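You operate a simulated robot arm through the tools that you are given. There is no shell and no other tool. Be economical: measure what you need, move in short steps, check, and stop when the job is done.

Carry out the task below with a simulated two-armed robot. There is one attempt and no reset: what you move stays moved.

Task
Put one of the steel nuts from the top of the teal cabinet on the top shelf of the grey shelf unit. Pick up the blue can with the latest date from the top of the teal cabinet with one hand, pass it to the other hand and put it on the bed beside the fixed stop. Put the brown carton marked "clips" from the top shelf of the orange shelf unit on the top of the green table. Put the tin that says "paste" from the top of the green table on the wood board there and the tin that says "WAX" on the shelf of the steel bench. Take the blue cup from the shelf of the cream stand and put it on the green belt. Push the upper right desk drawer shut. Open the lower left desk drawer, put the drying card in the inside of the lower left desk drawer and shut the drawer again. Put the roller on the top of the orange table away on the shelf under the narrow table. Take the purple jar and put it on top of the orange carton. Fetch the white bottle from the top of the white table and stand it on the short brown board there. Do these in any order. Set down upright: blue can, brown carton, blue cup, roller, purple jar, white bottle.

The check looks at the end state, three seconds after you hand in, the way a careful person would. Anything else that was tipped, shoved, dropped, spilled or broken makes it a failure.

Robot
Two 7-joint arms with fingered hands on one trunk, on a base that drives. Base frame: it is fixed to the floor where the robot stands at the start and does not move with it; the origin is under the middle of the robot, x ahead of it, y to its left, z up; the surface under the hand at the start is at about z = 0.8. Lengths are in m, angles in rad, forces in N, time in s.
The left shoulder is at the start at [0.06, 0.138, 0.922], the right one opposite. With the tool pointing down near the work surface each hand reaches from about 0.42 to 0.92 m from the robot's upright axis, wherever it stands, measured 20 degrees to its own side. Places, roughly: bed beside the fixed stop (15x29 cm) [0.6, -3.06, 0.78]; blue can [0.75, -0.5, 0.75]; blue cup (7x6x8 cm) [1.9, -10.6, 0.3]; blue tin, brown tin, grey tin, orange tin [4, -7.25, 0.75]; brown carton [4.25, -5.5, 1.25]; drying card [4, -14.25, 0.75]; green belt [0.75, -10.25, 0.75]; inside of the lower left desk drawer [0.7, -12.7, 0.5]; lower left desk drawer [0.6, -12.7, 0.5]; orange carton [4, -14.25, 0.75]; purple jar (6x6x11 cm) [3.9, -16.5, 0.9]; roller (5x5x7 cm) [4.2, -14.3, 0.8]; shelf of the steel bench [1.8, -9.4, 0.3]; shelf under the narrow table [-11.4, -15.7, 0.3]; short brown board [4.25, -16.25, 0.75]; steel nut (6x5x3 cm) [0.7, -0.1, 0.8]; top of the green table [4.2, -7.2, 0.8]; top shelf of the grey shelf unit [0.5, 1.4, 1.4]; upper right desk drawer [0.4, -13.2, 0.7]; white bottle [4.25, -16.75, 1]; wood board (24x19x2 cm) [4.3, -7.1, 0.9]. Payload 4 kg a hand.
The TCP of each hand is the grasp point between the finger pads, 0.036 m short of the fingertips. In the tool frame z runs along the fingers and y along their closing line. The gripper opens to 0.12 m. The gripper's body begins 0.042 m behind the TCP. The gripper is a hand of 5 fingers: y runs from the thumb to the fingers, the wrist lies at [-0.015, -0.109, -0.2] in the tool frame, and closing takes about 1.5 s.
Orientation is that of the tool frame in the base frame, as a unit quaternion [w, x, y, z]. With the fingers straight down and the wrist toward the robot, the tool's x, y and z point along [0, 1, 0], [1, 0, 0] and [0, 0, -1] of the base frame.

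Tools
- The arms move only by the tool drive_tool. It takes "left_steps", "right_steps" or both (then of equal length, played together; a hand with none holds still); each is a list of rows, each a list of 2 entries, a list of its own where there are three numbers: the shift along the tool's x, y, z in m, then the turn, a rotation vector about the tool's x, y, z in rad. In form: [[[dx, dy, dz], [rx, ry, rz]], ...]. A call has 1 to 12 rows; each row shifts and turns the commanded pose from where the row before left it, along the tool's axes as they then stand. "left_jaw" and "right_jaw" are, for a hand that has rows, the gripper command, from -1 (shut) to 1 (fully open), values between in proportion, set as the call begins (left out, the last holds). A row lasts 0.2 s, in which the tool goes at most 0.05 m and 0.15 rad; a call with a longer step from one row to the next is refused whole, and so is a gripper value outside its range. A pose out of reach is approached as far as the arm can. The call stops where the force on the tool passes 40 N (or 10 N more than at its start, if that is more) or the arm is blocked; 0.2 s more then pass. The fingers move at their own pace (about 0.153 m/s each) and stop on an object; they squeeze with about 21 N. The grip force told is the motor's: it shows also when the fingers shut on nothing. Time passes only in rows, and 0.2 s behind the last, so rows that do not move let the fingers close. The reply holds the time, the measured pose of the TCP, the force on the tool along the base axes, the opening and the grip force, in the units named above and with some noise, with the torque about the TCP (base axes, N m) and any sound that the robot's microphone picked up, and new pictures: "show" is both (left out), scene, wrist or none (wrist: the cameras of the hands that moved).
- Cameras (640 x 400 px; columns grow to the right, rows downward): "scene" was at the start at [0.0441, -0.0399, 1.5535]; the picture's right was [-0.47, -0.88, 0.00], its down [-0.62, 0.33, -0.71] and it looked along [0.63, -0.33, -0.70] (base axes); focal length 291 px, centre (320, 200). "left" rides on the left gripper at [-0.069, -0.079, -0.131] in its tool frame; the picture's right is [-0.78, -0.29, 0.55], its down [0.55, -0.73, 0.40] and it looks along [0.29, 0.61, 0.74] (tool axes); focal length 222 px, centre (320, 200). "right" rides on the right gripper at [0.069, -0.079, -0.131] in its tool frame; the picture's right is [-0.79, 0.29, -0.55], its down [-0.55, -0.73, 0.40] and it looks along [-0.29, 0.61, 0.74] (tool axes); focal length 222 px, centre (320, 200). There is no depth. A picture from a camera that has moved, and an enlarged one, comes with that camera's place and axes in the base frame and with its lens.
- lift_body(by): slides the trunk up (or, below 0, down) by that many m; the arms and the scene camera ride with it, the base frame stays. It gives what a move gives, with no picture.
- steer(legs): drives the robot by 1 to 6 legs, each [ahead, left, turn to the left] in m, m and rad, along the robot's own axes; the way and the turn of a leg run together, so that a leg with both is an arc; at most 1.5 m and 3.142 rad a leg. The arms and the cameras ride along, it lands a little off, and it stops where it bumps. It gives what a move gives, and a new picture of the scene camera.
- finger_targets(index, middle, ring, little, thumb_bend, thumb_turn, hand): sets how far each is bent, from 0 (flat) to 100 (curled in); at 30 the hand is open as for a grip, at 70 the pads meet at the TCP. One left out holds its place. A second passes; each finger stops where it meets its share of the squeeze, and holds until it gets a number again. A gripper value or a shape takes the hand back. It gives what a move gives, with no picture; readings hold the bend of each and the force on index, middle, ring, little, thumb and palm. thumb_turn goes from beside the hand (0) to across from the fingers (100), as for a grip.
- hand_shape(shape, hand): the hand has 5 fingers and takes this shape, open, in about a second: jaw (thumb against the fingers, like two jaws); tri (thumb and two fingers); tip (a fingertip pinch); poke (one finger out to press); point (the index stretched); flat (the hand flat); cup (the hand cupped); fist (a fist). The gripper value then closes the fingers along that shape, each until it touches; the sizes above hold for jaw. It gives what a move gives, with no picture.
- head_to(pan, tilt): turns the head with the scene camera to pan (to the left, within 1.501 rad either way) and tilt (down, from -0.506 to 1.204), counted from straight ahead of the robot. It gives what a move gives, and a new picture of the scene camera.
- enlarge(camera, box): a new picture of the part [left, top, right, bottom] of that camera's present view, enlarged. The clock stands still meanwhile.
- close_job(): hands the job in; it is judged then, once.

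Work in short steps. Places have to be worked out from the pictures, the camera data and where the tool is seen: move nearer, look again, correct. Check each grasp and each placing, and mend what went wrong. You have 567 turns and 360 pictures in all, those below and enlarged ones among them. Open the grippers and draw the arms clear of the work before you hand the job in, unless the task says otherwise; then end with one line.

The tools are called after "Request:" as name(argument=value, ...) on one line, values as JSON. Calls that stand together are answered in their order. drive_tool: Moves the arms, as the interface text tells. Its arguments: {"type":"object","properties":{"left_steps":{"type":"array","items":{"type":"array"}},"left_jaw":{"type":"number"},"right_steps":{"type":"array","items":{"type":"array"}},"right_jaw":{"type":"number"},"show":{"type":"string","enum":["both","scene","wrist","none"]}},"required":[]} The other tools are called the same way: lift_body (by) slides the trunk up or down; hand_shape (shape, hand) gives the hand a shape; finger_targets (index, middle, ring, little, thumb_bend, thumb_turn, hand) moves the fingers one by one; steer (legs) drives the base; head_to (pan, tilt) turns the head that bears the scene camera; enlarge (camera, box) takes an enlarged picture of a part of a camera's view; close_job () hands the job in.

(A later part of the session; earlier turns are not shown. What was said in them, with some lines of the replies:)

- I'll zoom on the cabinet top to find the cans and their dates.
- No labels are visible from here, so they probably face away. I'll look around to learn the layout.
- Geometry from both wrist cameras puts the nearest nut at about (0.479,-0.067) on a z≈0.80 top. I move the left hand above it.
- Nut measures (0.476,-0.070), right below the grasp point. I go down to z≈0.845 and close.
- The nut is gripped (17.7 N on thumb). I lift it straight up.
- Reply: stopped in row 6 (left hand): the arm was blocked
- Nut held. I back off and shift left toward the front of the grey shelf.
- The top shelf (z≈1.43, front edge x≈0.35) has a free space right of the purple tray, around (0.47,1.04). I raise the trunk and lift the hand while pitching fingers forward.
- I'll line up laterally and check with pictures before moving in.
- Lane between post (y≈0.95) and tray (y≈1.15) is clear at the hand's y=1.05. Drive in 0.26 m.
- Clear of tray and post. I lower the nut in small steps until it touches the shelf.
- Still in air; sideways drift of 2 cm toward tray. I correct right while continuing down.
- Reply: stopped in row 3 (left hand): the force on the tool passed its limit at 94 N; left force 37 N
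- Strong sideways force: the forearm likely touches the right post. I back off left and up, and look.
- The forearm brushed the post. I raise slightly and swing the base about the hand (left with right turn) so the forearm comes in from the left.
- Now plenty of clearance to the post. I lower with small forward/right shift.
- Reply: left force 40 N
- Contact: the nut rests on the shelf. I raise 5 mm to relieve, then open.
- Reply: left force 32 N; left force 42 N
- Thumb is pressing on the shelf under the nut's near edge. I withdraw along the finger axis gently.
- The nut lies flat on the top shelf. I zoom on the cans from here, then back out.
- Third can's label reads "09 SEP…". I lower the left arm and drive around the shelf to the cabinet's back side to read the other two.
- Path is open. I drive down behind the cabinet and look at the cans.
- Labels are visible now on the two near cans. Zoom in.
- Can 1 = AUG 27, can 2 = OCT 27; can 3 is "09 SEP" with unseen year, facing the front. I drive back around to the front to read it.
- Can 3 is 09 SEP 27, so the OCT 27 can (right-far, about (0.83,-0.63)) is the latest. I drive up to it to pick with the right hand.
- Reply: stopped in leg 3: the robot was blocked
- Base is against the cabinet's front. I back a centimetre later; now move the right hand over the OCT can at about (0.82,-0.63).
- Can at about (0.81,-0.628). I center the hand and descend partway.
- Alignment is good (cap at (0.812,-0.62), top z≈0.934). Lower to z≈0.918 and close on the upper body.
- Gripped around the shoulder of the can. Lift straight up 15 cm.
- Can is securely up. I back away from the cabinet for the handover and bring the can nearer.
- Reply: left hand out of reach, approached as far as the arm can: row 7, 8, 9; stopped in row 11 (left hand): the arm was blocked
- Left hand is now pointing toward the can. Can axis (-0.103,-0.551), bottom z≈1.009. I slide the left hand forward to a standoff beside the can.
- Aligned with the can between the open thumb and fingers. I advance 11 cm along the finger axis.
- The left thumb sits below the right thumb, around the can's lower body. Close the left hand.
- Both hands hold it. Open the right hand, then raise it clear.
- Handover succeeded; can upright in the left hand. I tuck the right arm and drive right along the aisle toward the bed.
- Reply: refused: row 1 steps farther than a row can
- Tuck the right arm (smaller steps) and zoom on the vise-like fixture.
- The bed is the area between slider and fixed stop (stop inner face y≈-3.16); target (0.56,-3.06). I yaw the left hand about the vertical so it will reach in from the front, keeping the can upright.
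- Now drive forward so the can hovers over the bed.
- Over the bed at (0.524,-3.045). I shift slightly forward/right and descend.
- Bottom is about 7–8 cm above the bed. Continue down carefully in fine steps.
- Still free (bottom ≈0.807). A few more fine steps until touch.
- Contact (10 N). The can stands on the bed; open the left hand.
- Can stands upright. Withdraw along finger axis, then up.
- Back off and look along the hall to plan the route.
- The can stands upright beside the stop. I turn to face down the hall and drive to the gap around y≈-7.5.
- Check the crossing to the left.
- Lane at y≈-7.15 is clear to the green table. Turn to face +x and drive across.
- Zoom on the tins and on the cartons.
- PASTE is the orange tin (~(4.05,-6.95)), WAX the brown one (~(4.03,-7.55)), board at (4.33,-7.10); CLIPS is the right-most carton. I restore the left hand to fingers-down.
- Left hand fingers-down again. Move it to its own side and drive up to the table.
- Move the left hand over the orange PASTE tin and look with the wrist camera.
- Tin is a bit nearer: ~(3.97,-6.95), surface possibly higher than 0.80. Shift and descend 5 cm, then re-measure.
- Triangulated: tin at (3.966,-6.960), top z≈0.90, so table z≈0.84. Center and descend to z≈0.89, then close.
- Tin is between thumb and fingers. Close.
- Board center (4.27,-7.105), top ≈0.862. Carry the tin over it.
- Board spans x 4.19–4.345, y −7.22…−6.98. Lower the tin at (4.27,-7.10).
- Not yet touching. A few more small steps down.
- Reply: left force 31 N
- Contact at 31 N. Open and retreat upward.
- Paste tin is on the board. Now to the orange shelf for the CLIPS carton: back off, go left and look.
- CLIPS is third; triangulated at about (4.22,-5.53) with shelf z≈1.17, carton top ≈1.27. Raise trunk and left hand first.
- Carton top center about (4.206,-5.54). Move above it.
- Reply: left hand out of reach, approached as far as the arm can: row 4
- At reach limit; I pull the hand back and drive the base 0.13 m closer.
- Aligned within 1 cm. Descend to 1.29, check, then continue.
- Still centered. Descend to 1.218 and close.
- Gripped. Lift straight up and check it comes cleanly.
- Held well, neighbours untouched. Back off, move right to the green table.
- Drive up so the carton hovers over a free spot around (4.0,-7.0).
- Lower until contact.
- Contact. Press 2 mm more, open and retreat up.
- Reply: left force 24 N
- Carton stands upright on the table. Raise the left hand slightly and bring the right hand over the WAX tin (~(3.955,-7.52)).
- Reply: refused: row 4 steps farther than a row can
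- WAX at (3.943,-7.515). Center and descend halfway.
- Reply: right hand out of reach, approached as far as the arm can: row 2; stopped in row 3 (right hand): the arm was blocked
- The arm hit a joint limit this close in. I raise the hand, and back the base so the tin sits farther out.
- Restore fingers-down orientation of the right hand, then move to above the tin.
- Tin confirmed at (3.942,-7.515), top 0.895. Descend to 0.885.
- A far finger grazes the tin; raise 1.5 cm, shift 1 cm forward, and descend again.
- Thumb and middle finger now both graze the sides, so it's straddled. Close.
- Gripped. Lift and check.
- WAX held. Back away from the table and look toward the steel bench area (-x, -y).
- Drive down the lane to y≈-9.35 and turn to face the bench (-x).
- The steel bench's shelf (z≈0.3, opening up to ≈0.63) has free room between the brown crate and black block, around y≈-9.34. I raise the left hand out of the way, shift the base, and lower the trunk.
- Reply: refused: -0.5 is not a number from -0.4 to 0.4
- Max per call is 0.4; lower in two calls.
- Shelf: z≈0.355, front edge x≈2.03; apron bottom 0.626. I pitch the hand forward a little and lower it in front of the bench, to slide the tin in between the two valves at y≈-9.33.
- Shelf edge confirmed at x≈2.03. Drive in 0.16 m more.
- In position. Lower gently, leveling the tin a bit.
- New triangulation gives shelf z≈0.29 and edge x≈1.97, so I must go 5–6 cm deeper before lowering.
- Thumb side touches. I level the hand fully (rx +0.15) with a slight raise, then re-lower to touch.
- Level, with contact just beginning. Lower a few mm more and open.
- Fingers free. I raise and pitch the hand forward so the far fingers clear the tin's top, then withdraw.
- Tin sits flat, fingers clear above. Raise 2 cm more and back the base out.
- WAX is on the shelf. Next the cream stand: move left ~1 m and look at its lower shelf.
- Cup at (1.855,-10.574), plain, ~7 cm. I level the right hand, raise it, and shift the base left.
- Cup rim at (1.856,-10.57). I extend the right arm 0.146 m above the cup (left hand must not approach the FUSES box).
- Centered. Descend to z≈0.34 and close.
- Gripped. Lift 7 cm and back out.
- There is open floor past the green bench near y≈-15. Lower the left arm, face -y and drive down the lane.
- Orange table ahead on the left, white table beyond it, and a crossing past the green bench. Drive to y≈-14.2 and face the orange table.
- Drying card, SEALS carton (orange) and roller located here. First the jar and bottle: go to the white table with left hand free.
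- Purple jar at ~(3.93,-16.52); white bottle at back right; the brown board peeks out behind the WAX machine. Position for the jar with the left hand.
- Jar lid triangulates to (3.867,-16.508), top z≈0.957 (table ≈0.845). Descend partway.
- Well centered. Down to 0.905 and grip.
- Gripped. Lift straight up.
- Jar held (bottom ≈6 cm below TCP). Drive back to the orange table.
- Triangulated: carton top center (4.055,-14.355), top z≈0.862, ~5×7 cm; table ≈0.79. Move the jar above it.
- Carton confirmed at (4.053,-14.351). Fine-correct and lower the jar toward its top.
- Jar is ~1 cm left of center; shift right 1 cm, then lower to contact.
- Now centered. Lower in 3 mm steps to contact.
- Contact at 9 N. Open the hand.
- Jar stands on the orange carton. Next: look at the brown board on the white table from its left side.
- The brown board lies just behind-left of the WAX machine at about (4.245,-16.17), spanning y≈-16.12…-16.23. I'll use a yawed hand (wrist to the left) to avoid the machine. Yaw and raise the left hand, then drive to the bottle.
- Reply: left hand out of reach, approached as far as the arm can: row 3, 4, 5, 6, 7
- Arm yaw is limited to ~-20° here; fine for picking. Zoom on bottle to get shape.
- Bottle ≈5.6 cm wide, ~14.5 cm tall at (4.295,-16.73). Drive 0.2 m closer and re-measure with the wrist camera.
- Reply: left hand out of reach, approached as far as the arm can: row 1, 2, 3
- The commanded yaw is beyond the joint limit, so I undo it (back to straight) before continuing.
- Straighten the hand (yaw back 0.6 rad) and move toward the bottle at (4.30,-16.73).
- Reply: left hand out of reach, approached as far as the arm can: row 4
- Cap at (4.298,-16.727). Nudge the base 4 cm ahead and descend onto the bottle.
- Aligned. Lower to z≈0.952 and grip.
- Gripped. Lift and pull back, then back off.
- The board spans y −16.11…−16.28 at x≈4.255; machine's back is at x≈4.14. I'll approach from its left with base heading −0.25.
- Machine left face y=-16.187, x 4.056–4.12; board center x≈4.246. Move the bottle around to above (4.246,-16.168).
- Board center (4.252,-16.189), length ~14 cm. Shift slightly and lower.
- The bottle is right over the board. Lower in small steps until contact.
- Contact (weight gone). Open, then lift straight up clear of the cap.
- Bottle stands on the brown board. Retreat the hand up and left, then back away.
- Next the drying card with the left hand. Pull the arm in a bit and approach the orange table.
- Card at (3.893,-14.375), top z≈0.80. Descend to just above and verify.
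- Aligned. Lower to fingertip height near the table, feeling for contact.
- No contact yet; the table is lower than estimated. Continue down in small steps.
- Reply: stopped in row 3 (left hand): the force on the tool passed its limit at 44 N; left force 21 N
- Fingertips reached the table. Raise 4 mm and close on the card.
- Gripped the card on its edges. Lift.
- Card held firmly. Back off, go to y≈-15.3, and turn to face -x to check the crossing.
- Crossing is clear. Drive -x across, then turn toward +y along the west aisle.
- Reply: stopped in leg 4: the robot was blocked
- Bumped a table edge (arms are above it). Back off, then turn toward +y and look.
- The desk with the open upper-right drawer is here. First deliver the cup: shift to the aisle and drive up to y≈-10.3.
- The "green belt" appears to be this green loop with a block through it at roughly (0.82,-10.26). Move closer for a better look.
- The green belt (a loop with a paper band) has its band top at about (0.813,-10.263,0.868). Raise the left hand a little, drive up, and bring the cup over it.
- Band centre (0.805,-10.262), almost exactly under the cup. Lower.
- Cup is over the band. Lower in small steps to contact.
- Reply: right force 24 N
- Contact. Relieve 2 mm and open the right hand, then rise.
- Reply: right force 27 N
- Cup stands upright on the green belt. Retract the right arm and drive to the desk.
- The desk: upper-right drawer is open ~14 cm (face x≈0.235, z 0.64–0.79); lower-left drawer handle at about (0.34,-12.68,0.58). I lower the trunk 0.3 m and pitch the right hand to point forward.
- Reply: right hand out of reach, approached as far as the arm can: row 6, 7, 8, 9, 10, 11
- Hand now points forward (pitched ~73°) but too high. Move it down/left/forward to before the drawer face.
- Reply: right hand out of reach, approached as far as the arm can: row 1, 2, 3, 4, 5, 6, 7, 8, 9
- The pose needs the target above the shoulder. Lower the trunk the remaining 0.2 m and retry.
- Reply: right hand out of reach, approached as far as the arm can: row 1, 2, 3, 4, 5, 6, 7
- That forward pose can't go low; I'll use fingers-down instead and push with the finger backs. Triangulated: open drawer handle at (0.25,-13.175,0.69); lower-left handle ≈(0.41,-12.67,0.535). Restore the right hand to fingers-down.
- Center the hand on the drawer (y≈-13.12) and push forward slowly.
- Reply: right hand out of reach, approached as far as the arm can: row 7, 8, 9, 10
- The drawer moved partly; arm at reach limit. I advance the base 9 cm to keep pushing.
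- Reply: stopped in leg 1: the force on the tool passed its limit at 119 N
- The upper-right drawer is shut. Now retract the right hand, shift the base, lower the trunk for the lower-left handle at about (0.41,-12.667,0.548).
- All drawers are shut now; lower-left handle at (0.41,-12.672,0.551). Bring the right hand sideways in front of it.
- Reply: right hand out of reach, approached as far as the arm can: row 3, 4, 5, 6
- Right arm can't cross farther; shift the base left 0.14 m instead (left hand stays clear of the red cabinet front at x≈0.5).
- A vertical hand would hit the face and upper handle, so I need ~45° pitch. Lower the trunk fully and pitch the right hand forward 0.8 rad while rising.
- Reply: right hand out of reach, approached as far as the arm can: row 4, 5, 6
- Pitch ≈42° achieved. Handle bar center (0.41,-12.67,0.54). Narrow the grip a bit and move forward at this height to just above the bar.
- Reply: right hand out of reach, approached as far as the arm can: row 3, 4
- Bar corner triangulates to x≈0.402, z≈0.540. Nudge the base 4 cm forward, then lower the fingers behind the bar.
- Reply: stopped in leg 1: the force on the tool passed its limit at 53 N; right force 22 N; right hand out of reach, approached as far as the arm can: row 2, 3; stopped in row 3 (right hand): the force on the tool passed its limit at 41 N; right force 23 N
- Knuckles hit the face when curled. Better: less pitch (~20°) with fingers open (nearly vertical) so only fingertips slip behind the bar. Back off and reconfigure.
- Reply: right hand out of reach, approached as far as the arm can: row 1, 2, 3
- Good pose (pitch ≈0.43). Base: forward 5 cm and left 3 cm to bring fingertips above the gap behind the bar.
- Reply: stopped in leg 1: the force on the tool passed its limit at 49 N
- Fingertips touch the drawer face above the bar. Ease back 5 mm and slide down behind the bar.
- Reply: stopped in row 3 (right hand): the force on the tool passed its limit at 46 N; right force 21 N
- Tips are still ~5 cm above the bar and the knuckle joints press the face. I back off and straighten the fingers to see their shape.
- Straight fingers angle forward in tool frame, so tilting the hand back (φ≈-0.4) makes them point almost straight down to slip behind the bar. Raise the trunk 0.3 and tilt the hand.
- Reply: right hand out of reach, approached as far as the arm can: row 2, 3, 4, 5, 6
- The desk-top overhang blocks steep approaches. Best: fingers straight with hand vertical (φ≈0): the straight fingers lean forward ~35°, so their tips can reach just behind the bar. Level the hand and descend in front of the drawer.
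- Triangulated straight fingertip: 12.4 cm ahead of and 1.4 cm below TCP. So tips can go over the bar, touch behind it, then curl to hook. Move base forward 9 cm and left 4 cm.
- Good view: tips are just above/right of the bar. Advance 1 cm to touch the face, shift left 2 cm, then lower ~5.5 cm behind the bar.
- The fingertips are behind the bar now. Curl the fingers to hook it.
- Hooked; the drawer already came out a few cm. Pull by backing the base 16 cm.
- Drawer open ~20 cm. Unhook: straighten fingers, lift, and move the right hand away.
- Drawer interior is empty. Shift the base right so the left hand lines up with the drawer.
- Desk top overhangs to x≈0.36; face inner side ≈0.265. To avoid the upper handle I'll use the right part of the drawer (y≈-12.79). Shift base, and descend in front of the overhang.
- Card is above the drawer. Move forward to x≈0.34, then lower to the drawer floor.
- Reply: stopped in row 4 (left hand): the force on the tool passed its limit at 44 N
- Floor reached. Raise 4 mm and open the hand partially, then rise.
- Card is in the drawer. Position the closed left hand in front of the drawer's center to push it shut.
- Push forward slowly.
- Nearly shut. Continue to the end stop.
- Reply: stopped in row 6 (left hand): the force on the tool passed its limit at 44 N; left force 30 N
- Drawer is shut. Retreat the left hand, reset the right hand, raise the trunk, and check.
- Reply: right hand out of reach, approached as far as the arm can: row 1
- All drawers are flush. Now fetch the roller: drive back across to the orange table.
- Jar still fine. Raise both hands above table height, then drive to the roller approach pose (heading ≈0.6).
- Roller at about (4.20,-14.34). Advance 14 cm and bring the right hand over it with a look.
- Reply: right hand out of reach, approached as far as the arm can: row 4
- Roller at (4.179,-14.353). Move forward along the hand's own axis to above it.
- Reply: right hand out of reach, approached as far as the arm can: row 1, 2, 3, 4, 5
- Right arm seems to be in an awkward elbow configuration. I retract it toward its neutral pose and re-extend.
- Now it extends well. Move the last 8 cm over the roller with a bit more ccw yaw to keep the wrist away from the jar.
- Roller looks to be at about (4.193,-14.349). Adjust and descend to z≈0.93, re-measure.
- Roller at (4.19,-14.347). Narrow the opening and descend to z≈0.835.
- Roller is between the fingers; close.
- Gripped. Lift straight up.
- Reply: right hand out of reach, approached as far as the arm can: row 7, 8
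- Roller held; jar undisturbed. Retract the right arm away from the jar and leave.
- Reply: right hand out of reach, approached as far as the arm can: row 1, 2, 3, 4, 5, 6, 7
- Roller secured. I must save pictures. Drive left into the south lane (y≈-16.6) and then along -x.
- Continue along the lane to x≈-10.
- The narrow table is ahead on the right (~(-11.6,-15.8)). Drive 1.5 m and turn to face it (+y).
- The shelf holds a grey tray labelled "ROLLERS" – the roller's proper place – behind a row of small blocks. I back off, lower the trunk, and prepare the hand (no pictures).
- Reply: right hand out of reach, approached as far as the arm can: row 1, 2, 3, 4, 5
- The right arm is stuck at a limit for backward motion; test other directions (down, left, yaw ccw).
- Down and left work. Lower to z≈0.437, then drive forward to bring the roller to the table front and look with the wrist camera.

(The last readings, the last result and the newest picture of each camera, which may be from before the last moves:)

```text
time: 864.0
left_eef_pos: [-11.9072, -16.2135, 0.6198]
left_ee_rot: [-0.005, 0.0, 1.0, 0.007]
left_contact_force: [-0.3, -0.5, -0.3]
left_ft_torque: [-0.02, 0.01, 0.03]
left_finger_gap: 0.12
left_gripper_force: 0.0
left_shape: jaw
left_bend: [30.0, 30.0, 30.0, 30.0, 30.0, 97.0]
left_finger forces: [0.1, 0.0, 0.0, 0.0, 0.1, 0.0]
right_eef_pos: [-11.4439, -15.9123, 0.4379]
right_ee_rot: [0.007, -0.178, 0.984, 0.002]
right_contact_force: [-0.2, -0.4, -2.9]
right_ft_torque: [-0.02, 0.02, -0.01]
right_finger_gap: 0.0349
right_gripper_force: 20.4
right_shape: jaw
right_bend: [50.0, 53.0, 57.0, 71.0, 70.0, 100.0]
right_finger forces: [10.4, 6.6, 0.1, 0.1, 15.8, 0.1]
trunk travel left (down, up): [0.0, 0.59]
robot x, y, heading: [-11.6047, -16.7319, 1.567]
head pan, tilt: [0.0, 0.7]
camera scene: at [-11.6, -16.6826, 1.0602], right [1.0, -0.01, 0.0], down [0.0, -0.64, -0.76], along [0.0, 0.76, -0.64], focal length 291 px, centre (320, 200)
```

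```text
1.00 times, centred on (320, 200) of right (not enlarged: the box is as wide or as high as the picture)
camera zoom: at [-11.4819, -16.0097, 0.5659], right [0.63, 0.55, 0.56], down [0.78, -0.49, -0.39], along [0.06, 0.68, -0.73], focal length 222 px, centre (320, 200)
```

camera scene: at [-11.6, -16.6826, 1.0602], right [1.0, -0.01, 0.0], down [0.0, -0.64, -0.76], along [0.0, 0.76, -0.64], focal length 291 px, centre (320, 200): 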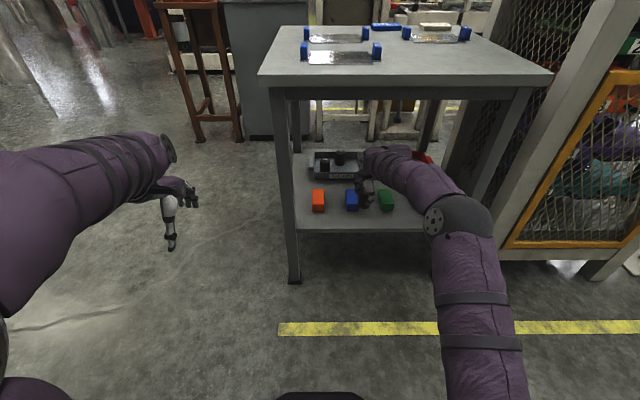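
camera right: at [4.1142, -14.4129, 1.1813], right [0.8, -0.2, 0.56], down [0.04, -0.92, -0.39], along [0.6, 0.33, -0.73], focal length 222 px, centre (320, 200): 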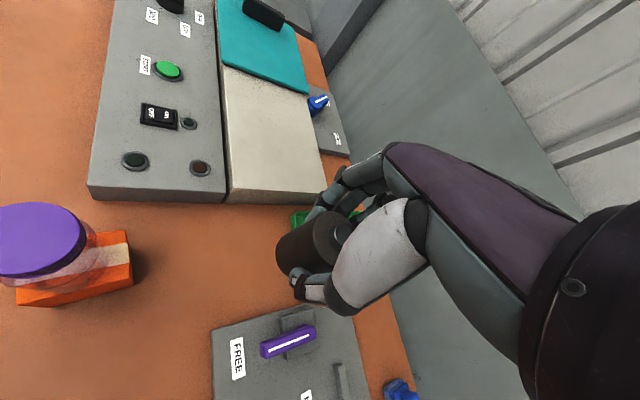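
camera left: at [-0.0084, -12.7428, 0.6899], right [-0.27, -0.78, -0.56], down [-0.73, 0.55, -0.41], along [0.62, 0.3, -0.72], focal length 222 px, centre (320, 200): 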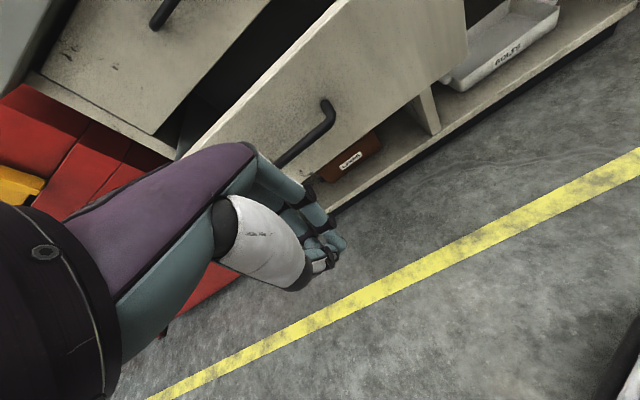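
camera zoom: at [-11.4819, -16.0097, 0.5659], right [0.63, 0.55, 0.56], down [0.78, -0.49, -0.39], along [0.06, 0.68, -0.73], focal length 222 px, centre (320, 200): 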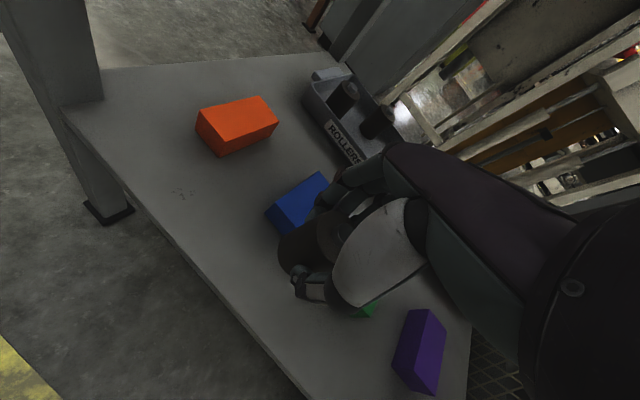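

Tray holds two rollers at about (-11.585,-15.61) and (-11.514,-15.58); free spot at (-11.445,-15.585). Clearances over blocks and tray wall are ~3 cm. Drive in.

Request:
steer(legs=[[0.25, 0, 0]])

Request:
enlarge(camera="right", box=[0, 0, 640, 400])

```text
time: 865.8
left_eef_pos: [-11.9069, -15.9644, 0.6205]
left_ee_rot: [-0.006, -0.002, 1.0, 0.007]
left_contact_force: [-0.1, 0.8, -0.8]
left_ft_torque: [0.01, -0.04, 0.0]
left_finger_gap: 0.12
left_gripper_force: 0.1
left_shape: jaw
left_bend: [30.0, 30.0, 30.0, 30.0, 30.0, 97.0]
left_finger forces: [0.0, 0.0, 0.1, 0.1, 0.1, 0.1]
right_eef_pos: [-11.4459, -15.6624, 0.4368]
right_ee_rot: [0.007, -0.179, 0.984, 0.001]
right_contact_force: [-0.6, 0.5, -2.6]
right_ft_torque: [0.0, 0.02, 0.02]
right_finger_gap: 0.0349
right_gripper_force: 21.2
right_shape: jaw
right_bend: [50.0, 53.0, 57.0, 71.0, 70.0, 100.0]
right_finger forces: [10.3, 6.6, 0.1, 0.0, 15.8, 0.0]
trunk travel left (down, up): [0.0, 0.59]
robot x, y, heading: [-11.6007, -16.487, 1.567]
head pan, tilt: [0.0, 0.7]
camera scene: at [-11.5989, -16.4335, 1.0602], right [1.0, 0.0, 0.0], down [0.0, -0.64, -0.76], along [0.0, 0.76, -0.64], focal length 291 px, centre (320, 200)
```

scene: 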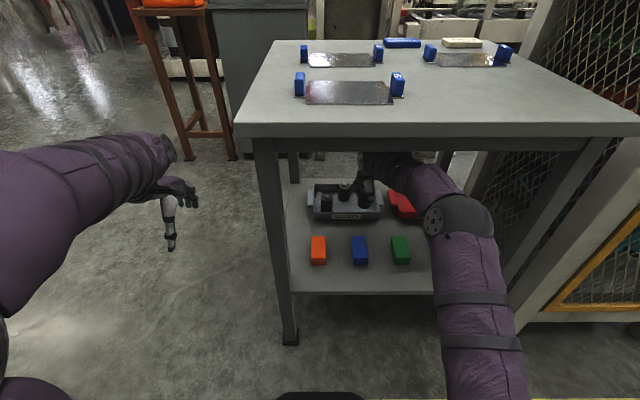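

```text
1.00 times, centred on (320, 200) of right (not enlarged: the box is as wide or as high as the picture)
camera zoom: at [-11.4826, -15.7602, 0.5658], right [0.62, 0.55, 0.56], down [0.78, -0.49, -0.39], along [0.06, 0.68, -0.73], focal length 222 px, centre (320, 200)
```

zoom: 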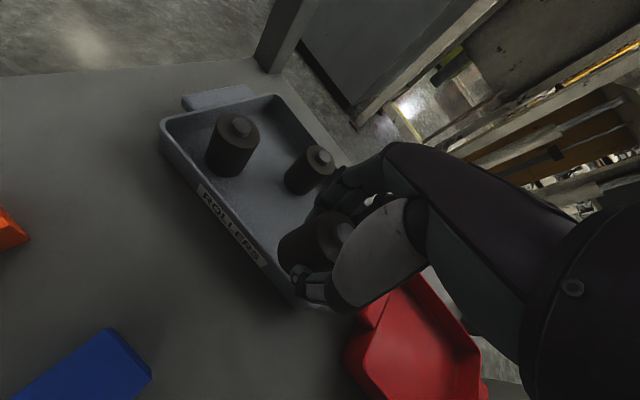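

Free spot confirmed. Move ahead 6 cm to (-11.44,-15.602), then lower gently into the tray.

Request:
steer(legs=[[0.06, -0.005, 0]])

Request:
drive_tool(right_steps=[[[0, 0, 0.025], [0, 0, 0]], [[0, 0, 0.02], [0, 0, 0]], [[0, 0, 0.01], [0, 0, 0]]], show="wrist")

```text
time: 866.8
left_eef_pos: [-11.9018, -15.9055, 0.6204]
left_ee_rot: [-0.005, -0.001, 1.0, 0.006]
left_contact_force: [0.4, 0.6, -0.2]
left_ft_torque: [-0.02, -0.01, 0.0]
left_finger_gap: 0.1199
left_gripper_force: 0.1
left_shape: jaw
left_bend: [30.0, 30.0, 30.0, 30.0, 30.0, 97.0]
left_finger forces: [0.0, 0.1, 0.0, 0.0, 0.0, 0.1]
right_eef_pos: [-11.4409, -15.6028, 0.4368]
right_ee_rot: [0.006, -0.18, 0.984, 0.002]
right_contact_force: [-0.8, 0.0, -2.6]
right_ft_torque: [-0.02, 0.01, 0.02]
right_finger_gap: 0.035
right_gripper_force: 21.1
right_shape: jaw
right_bend: [50.0, 53.0, 57.0, 71.0, 70.0, 100.0]
right_finger forces: [10.4, 6.7, 0.2, 0.0, 15.8, 0.1]
trunk travel left (down, up): [0.0, 0.59]
robot x, y, heading: [-11.5981, -16.4278, 1.567]
head pan, tilt: [0.0, 0.7]
camera scene: at [-11.5938, -16.3736, 1.0602], right [1.0, 0.0, 0.0], down [0.0, -0.64, -0.76], along [0.0, 0.76, -0.64], focal length 291 px, centre (320, 200)
```

scene: 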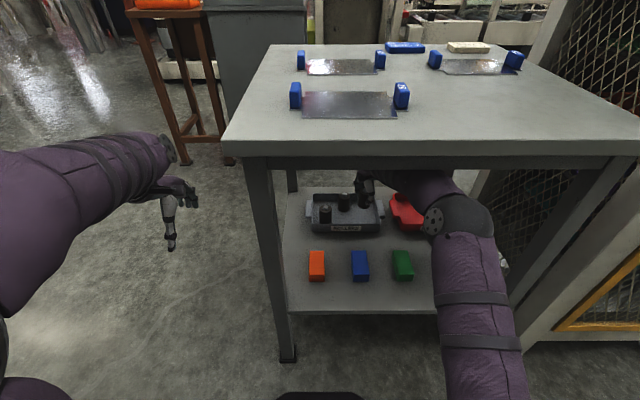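

```text
time: 867.6
left_eef_pos: [-11.902, -15.9061, 0.622]
left_ee_rot: [-0.005, -0.002, 1.0, 0.007]
left_contact_force: [-0.3, -1.3, 0.0]
left_ft_torque: [0.01, 0.01, 0.0]
left_finger_gap: 0.1198
left_gripper_force: 0.2
left_shape: jaw
left_bend: [30.0, 30.0, 30.0, 30.0, 30.0, 97.0]
left_finger forces: [0.0, 0.0, 0.0, 0.0, 0.0, 0.0]
right_eef_pos: [-11.4372, -15.6019, 0.3801]
right_ee_rot: [0.007, -0.18, 0.984, 0.001]
right_contact_force: [0.8, -0.4, -2.9]
right_ft_torque: [-0.01, 0.02, -0.01]
right_finger_gap: 0.0351
right_gripper_force: 20.4
right_shape: jaw
right_bend: [50.0, 53.0, 57.0, 71.0, 70.0, 100.0]
right_finger forces: [10.4, 6.9, 0.3, 0.0, 16.0, 0.0]
trunk travel left (down, up): [0.0, 0.59]
robot x, y, heading: [-11.5989, -16.4307, 1.571]
head pan, tilt: [0.0, 0.7]
camera right: at [-11.4756, -15.7003, 0.5097], right [0.62, 0.55, 0.56], down [0.78, -0.49, -0.39], along [0.06, 0.68, -0.73], focal length 222 px, centre (320, 200)
```

right: 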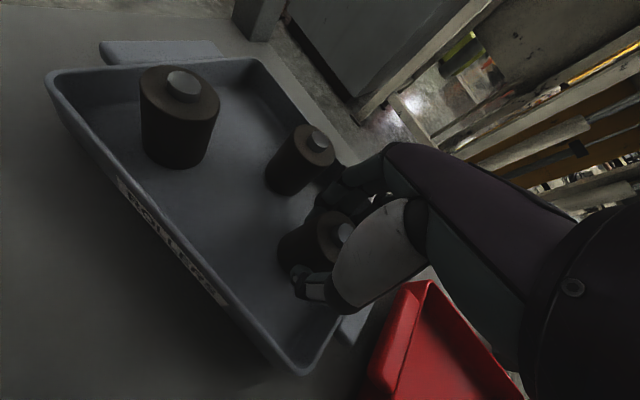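

Well inside the tray. Lower in small steps to contact.

Request:
drive_tool(right_steps=[[[0, 0, 0.005], [0, 0, 0]], [[0, 0, 0.004], [0, 0, 0]], [[0, 0, 0.004], [0, 0, 0]], [[0, 0, 0.003], [0, 0, 0]]], show="none")

```text
time: 868.6
left_eef_pos: [-11.9035, -15.9072, 0.621]
left_ee_rot: [-0.004, -0.003, 1.0, 0.008]
left_contact_force: [-0.3, 0.6, 0.3]
left_ft_torque: [0.01, 0.02, 0.02]
left_finger_gap: 0.1198
left_gripper_force: 0.1
left_shape: jaw
left_bend: [30.0, 30.0, 30.0, 30.0, 30.0, 97.0]
left_finger forces: [0.0, 0.1, 0.1, 0.0, 0.0, 0.1]
right_eef_pos: [-11.4393, -15.6011, 0.3712]
right_ee_rot: [0.007, -0.181, 0.983, 0.006]
right_contact_force: [-5.7, -2.4, 33.8]
right_ft_torque: [0.06, 0.17, 0.1]
right_finger_gap: 0.0393
right_gripper_force: 21.1
right_shape: jaw
right_bend: [49.0, 52.0, 57.0, 71.0, 71.0, 100.0]
right_finger forces: [14.4, 9.4, 0.0, 0.0, 23.3, 0.0]
trunk travel left (down, up): [0.0, 0.59]
robot x, y, heading: [-11.5975, -16.428, 1.574]
head pan, tilt: [0.0, 0.7]
```

Contact. Relieve and open just enough, check once.

Request:
drive_tool(right_steps=[[[0, 0, -0.003], [0, 0, 0]], [[0, 0, 0], [0, 0, 0]]], show="none")

Request:
drive_tool(right_steps=[[[0, 0, 0], [0, 0, 0]], [[0, 0, 0], [0, 0, 0]], [[0, 0, 0], [0, 0, 0]], [[0, 0, 0], [0, 0, 0]]], right_jaw=0.1, show="wrist")

```text
time: 869.2
left_eef_pos: [-11.9036, -15.9078, 0.6211]
left_ee_rot: [-0.005, -0.002, 1.0, 0.008]
left_contact_force: [0.0, 0.1, 0.4]
left_ft_torque: [0.0, -0.02, 0.02]
left_finger_gap: 0.1198
left_gripper_force: 0.1
left_shape: jaw
left_bend: [30.0, 30.0, 30.0, 30.0, 30.0, 97.0]
left_finger forces: [0.1, 0.0, 0.0, 0.0, 0.0, 0.0]
right_eef_pos: [-11.4387, -15.6027, 0.3728]
right_ee_rot: [0.007, -0.178, 0.984, 0.004]
right_contact_force: [-7.7, 1.6, 27.3]
right_ft_torque: [0.26, 0.29, 0.09]
right_finger_gap: 0.0394
right_gripper_force: 21.2
right_shape: jaw
right_bend: [48.0, 51.0, 57.0, 71.0, 71.0, 100.0]
right_finger forces: [15.2, 9.6, 0.0, 0.0, 19.7, 0.0]
trunk travel left (down, up): [0.0, 0.59]
robot x, y, heading: [-11.5953, -16.4262, 1.569]
head pan, tilt: [0.0, 0.7]
```

```text
time: 870.2
left_eef_pos: [-11.9017, -15.9059, 0.6204]
left_ee_rot: [-0.005, -0.002, 1.0, 0.007]
left_contact_force: [-0.2, 0.0, -0.4]
left_ft_torque: [-0.03, -0.01, 0.03]
left_finger_gap: 0.1196
left_gripper_force: 0.1
left_shape: jaw
left_bend: [30.0, 30.0, 30.0, 30.0, 30.0, 97.0]
left_finger forces: [0.0, 0.0, 0.1, 0.0, 0.0, 0.0]
right_eef_pos: [-11.4371, -15.6018, 0.3679]
right_ee_rot: [0.006, -0.18, 0.984, 0.0]
right_contact_force: [0.3, 0.3, -0.1]
right_ft_torque: [0.03, 0.0, 0.0]
right_finger_gap: 0.0655
right_gripper_force: 0.1
right_shape: jaw
right_bend: [40.0, 44.0, 42.0, 67.0, 52.0, 100.0]
right_finger forces: [0.0, 0.0, 0.0, 0.0, 0.0, 0.1]
trunk travel left (down, up): [0.0, 0.59]
robot x, y, heading: [-11.5962, -16.4276, 1.567]
head pan, tilt: [0.0, 0.7]
camera right: at [-11.476, -15.7003, 0.497], right [0.62, 0.55, 0.56], down [0.78, -0.49, -0.39], along [0.06, 0.68, -0.73], focal length 222 px, centre (320, 200)
```

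right: 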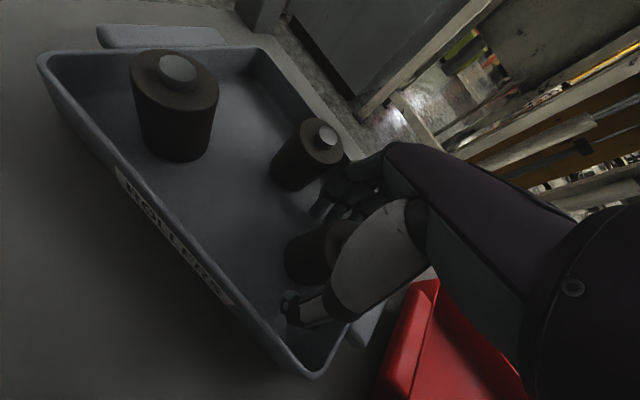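

Released, standing upright. Raise 8 cm straight up and back the base out.

Request:
drive_tool(right_steps=[[[0, 0, -0.02], [0, 0, 0]], [[0, 0, -0.03], [0, 0, 0]], [[0, 0, -0.03], [0, 0, 0]]], show="wrist")

```text
time: 871.0
left_eef_pos: [-11.9022, -15.906, 0.6202]
left_ee_rot: [-0.006, -0.001, 1.0, 0.006]
left_contact_force: [-0.6, 0.4, -0.1]
left_ft_torque: [-0.03, -0.01, -0.02]
left_finger_gap: 0.1198
left_gripper_force: 0.1
left_shape: jaw
left_bend: [30.0, 30.0, 30.0, 30.0, 30.0, 97.0]
left_finger forces: [0.0, 0.0, 0.0, 0.0, 0.0, 0.0]
right_eef_pos: [-11.4405, -15.603, 0.4487]
right_ee_rot: [0.008, -0.181, 0.983, 0.001]
right_contact_force: [0.6, -0.3, 0.1]
right_ft_torque: [-0.03, 0.0, 0.02]
right_finger_gap: 0.0659
right_gripper_force: 0.0
right_shape: jaw
right_bend: [40.0, 44.0, 42.0, 67.0, 52.0, 100.0]
right_finger forces: [0.0, 0.0, 0.1, 0.1, 0.1, 0.0]
trunk travel left (down, up): [0.0, 0.59]
robot x, y, heading: [-11.5947, -16.4295, 1.567]
head pan, tilt: [0.0, 0.7]
camera right: at [-11.4776, -15.7008, 0.5777], right [0.62, 0.55, 0.56], down [0.78, -0.49, -0.39], along [0.06, 0.68, -0.73], focal length 222 px, centre (320, 200)
```

right: 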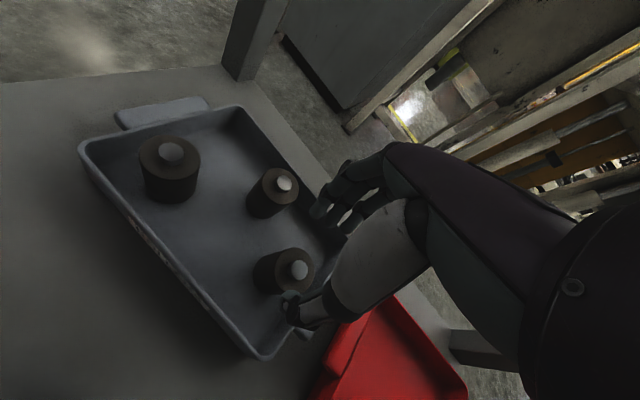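

Roller stands in the ROLLERS tray. Raise slightly more and back out.

Request:
drive_tool(right_steps=[[[0, 0, -0.012], [0, 0, 0]]], show="none")

Request:
steer(legs=[[-0.65, 0, 0]])

```text
time: 871.4
left_eef_pos: [-11.9028, -15.906, 0.6219]
left_ee_rot: [-0.005, -0.001, 1.0, 0.007]
left_contact_force: [-0.2, 1.0, 0.1]
left_ft_torque: [0.0, 0.0, 0.02]
left_finger_gap: 0.12
left_gripper_force: 0.0
left_shape: jaw
left_bend: [30.0, 30.0, 30.0, 30.0, 30.0, 97.0]
left_finger forces: [0.0, 0.1, 0.0, 0.1, 0.0, 0.0]
right_eef_pos: [-11.44, -15.6023, 0.4611]
right_ee_rot: [0.007, -0.18, 0.984, 0.001]
right_contact_force: [-0.1, -0.4, 0.4]
right_ft_torque: [0.01, 0.04, 0.01]
right_finger_gap: 0.0657
right_gripper_force: 0.0
right_shape: jaw
right_bend: [40.0, 44.0, 42.0, 67.0, 52.0, 100.0]
right_finger forces: [0.1, 0.0, 0.0, 0.0, 0.0, 0.0]
trunk travel left (down, up): [0.0, 0.59]
robot x, y, heading: [-11.5915, -16.4264, 1.568]
head pan, tilt: [0.0, 0.7]
```

```text
time: 875.0
left_eef_pos: [-11.9037, -16.558, 0.6199]
left_ee_rot: [-0.004, 0.003, 1.0, 0.007]
left_contact_force: [0.2, 0.2, 0.7]
left_ft_torque: [0.02, 0.0, 0.01]
left_finger_gap: 0.1198
left_gripper_force: 0.1
left_shape: jaw
left_bend: [30.0, 30.0, 30.0, 30.0, 30.0, 97.0]
left_finger forces: [0.1, 0.0, 0.1, 0.0, 0.1, 0.0]
right_eef_pos: [-11.437, -16.2582, 0.4602]
right_ee_rot: [0.007, -0.176, 0.984, 0.001]
right_contact_force: [-0.8, 0.0, 0.3]
right_ft_torque: [0.0, -0.01, 0.02]
right_finger_gap: 0.0659
right_gripper_force: 0.2
right_shape: jaw
right_bend: [40.0, 44.0, 42.0, 67.0, 52.0, 100.0]
right_finger forces: [0.0, 0.1, 0.1, 0.0, 0.0, 0.1]
trunk travel left (down, up): [0.0, 0.59]
robot x, y, heading: [-11.603, -17.0813, 1.557]
head pan, tilt: [0.0, 0.7]
camera scene: at [-11.5988, -17.0283, 1.0602], right [1.0, -0.01, 0.0], down [-0.01, -0.64, -0.76], along [0.01, 0.76, -0.64], focal length 291 px, centre (320, 200)
```

scene: 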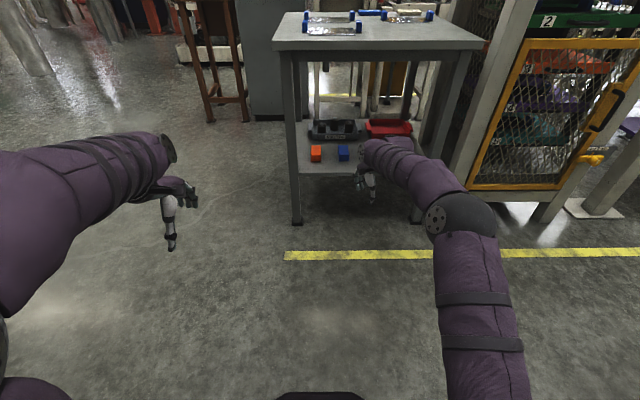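

Everything is placed. Open the right gripper fully and pull the arms clear.

Request:
drive_tool(right_steps=[[[0, 0, -0.02], [0, 0, 0]], [[0, 0, -0.02], [0, 0, 0]], [[0, 0, 0], [0, 0, 0]]], right_jaw=1, show="none")

Request:
enlarge(camera="scene", box=[280, 100, 440, 200])

```text
time: 875.8
left_eef_pos: [-11.9022, -16.5578, 0.621]
left_ee_rot: [-0.006, 0.002, 1.0, 0.006]
left_contact_force: [-0.7, 0.1, -0.1]
left_ft_torque: [0.01, 0.0, 0.01]
left_finger_gap: 0.1198
left_gripper_force: 0.0
left_shape: jaw
left_bend: [30.0, 30.0, 30.0, 30.0, 30.0, 97.0]
left_finger forces: [0.0, 0.0, 0.0, 0.0, 0.1, 0.0]
right_eef_pos: [-11.4384, -16.2572, 0.5017]
right_ee_rot: [0.007, -0.175, 0.985, 0.002]
right_contact_force: [-0.2, -0.1, -0.2]
right_ft_torque: [0.04, 0.02, 0.02]
right_finger_gap: 0.1196
right_gripper_force: 0.1
right_shape: jaw
right_bend: [30.0, 30.0, 30.0, 30.0, 30.0, 97.0]
right_finger forces: [0.1, 0.0, 0.0, 0.0, 0.0, 0.0]
trunk travel left (down, up): [0.0, 0.59]
robot x, y, heading: [-11.5963, -17.0821, 1.558]
head pan, tilt: [0.0, 0.7]
```

```text
4.00 times, centred on (360, 150) of scene
camera zoom: at [-11.5988, -17.0283, 1.0602], right [1.0, -0.01, 0.0], down [-0.01, -0.64, -0.76], along [0.01, 0.76, -0.64], focal length 1164 px, centre (160, 400)
```

zoom: 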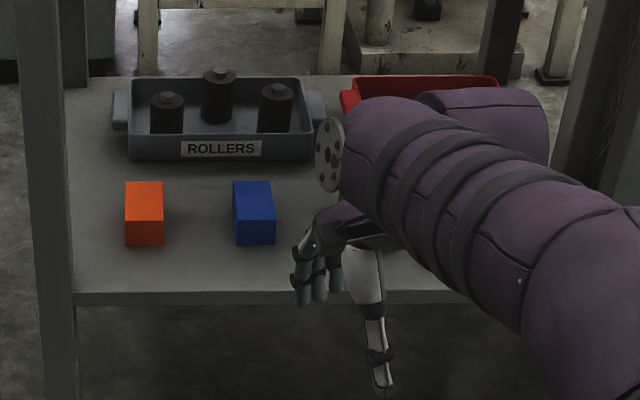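

The roller stands upright with the others in the ROLLERS tray, and the arms are clear. All the sub-tasks are done, so I hand the job in.

Request:
close_job()

```text
The job is handed in.
```

I carried out every part of the task and handed the job in. I looked at each item after placing or shutting it, but I did not go back to the jar after driving away with the roller.
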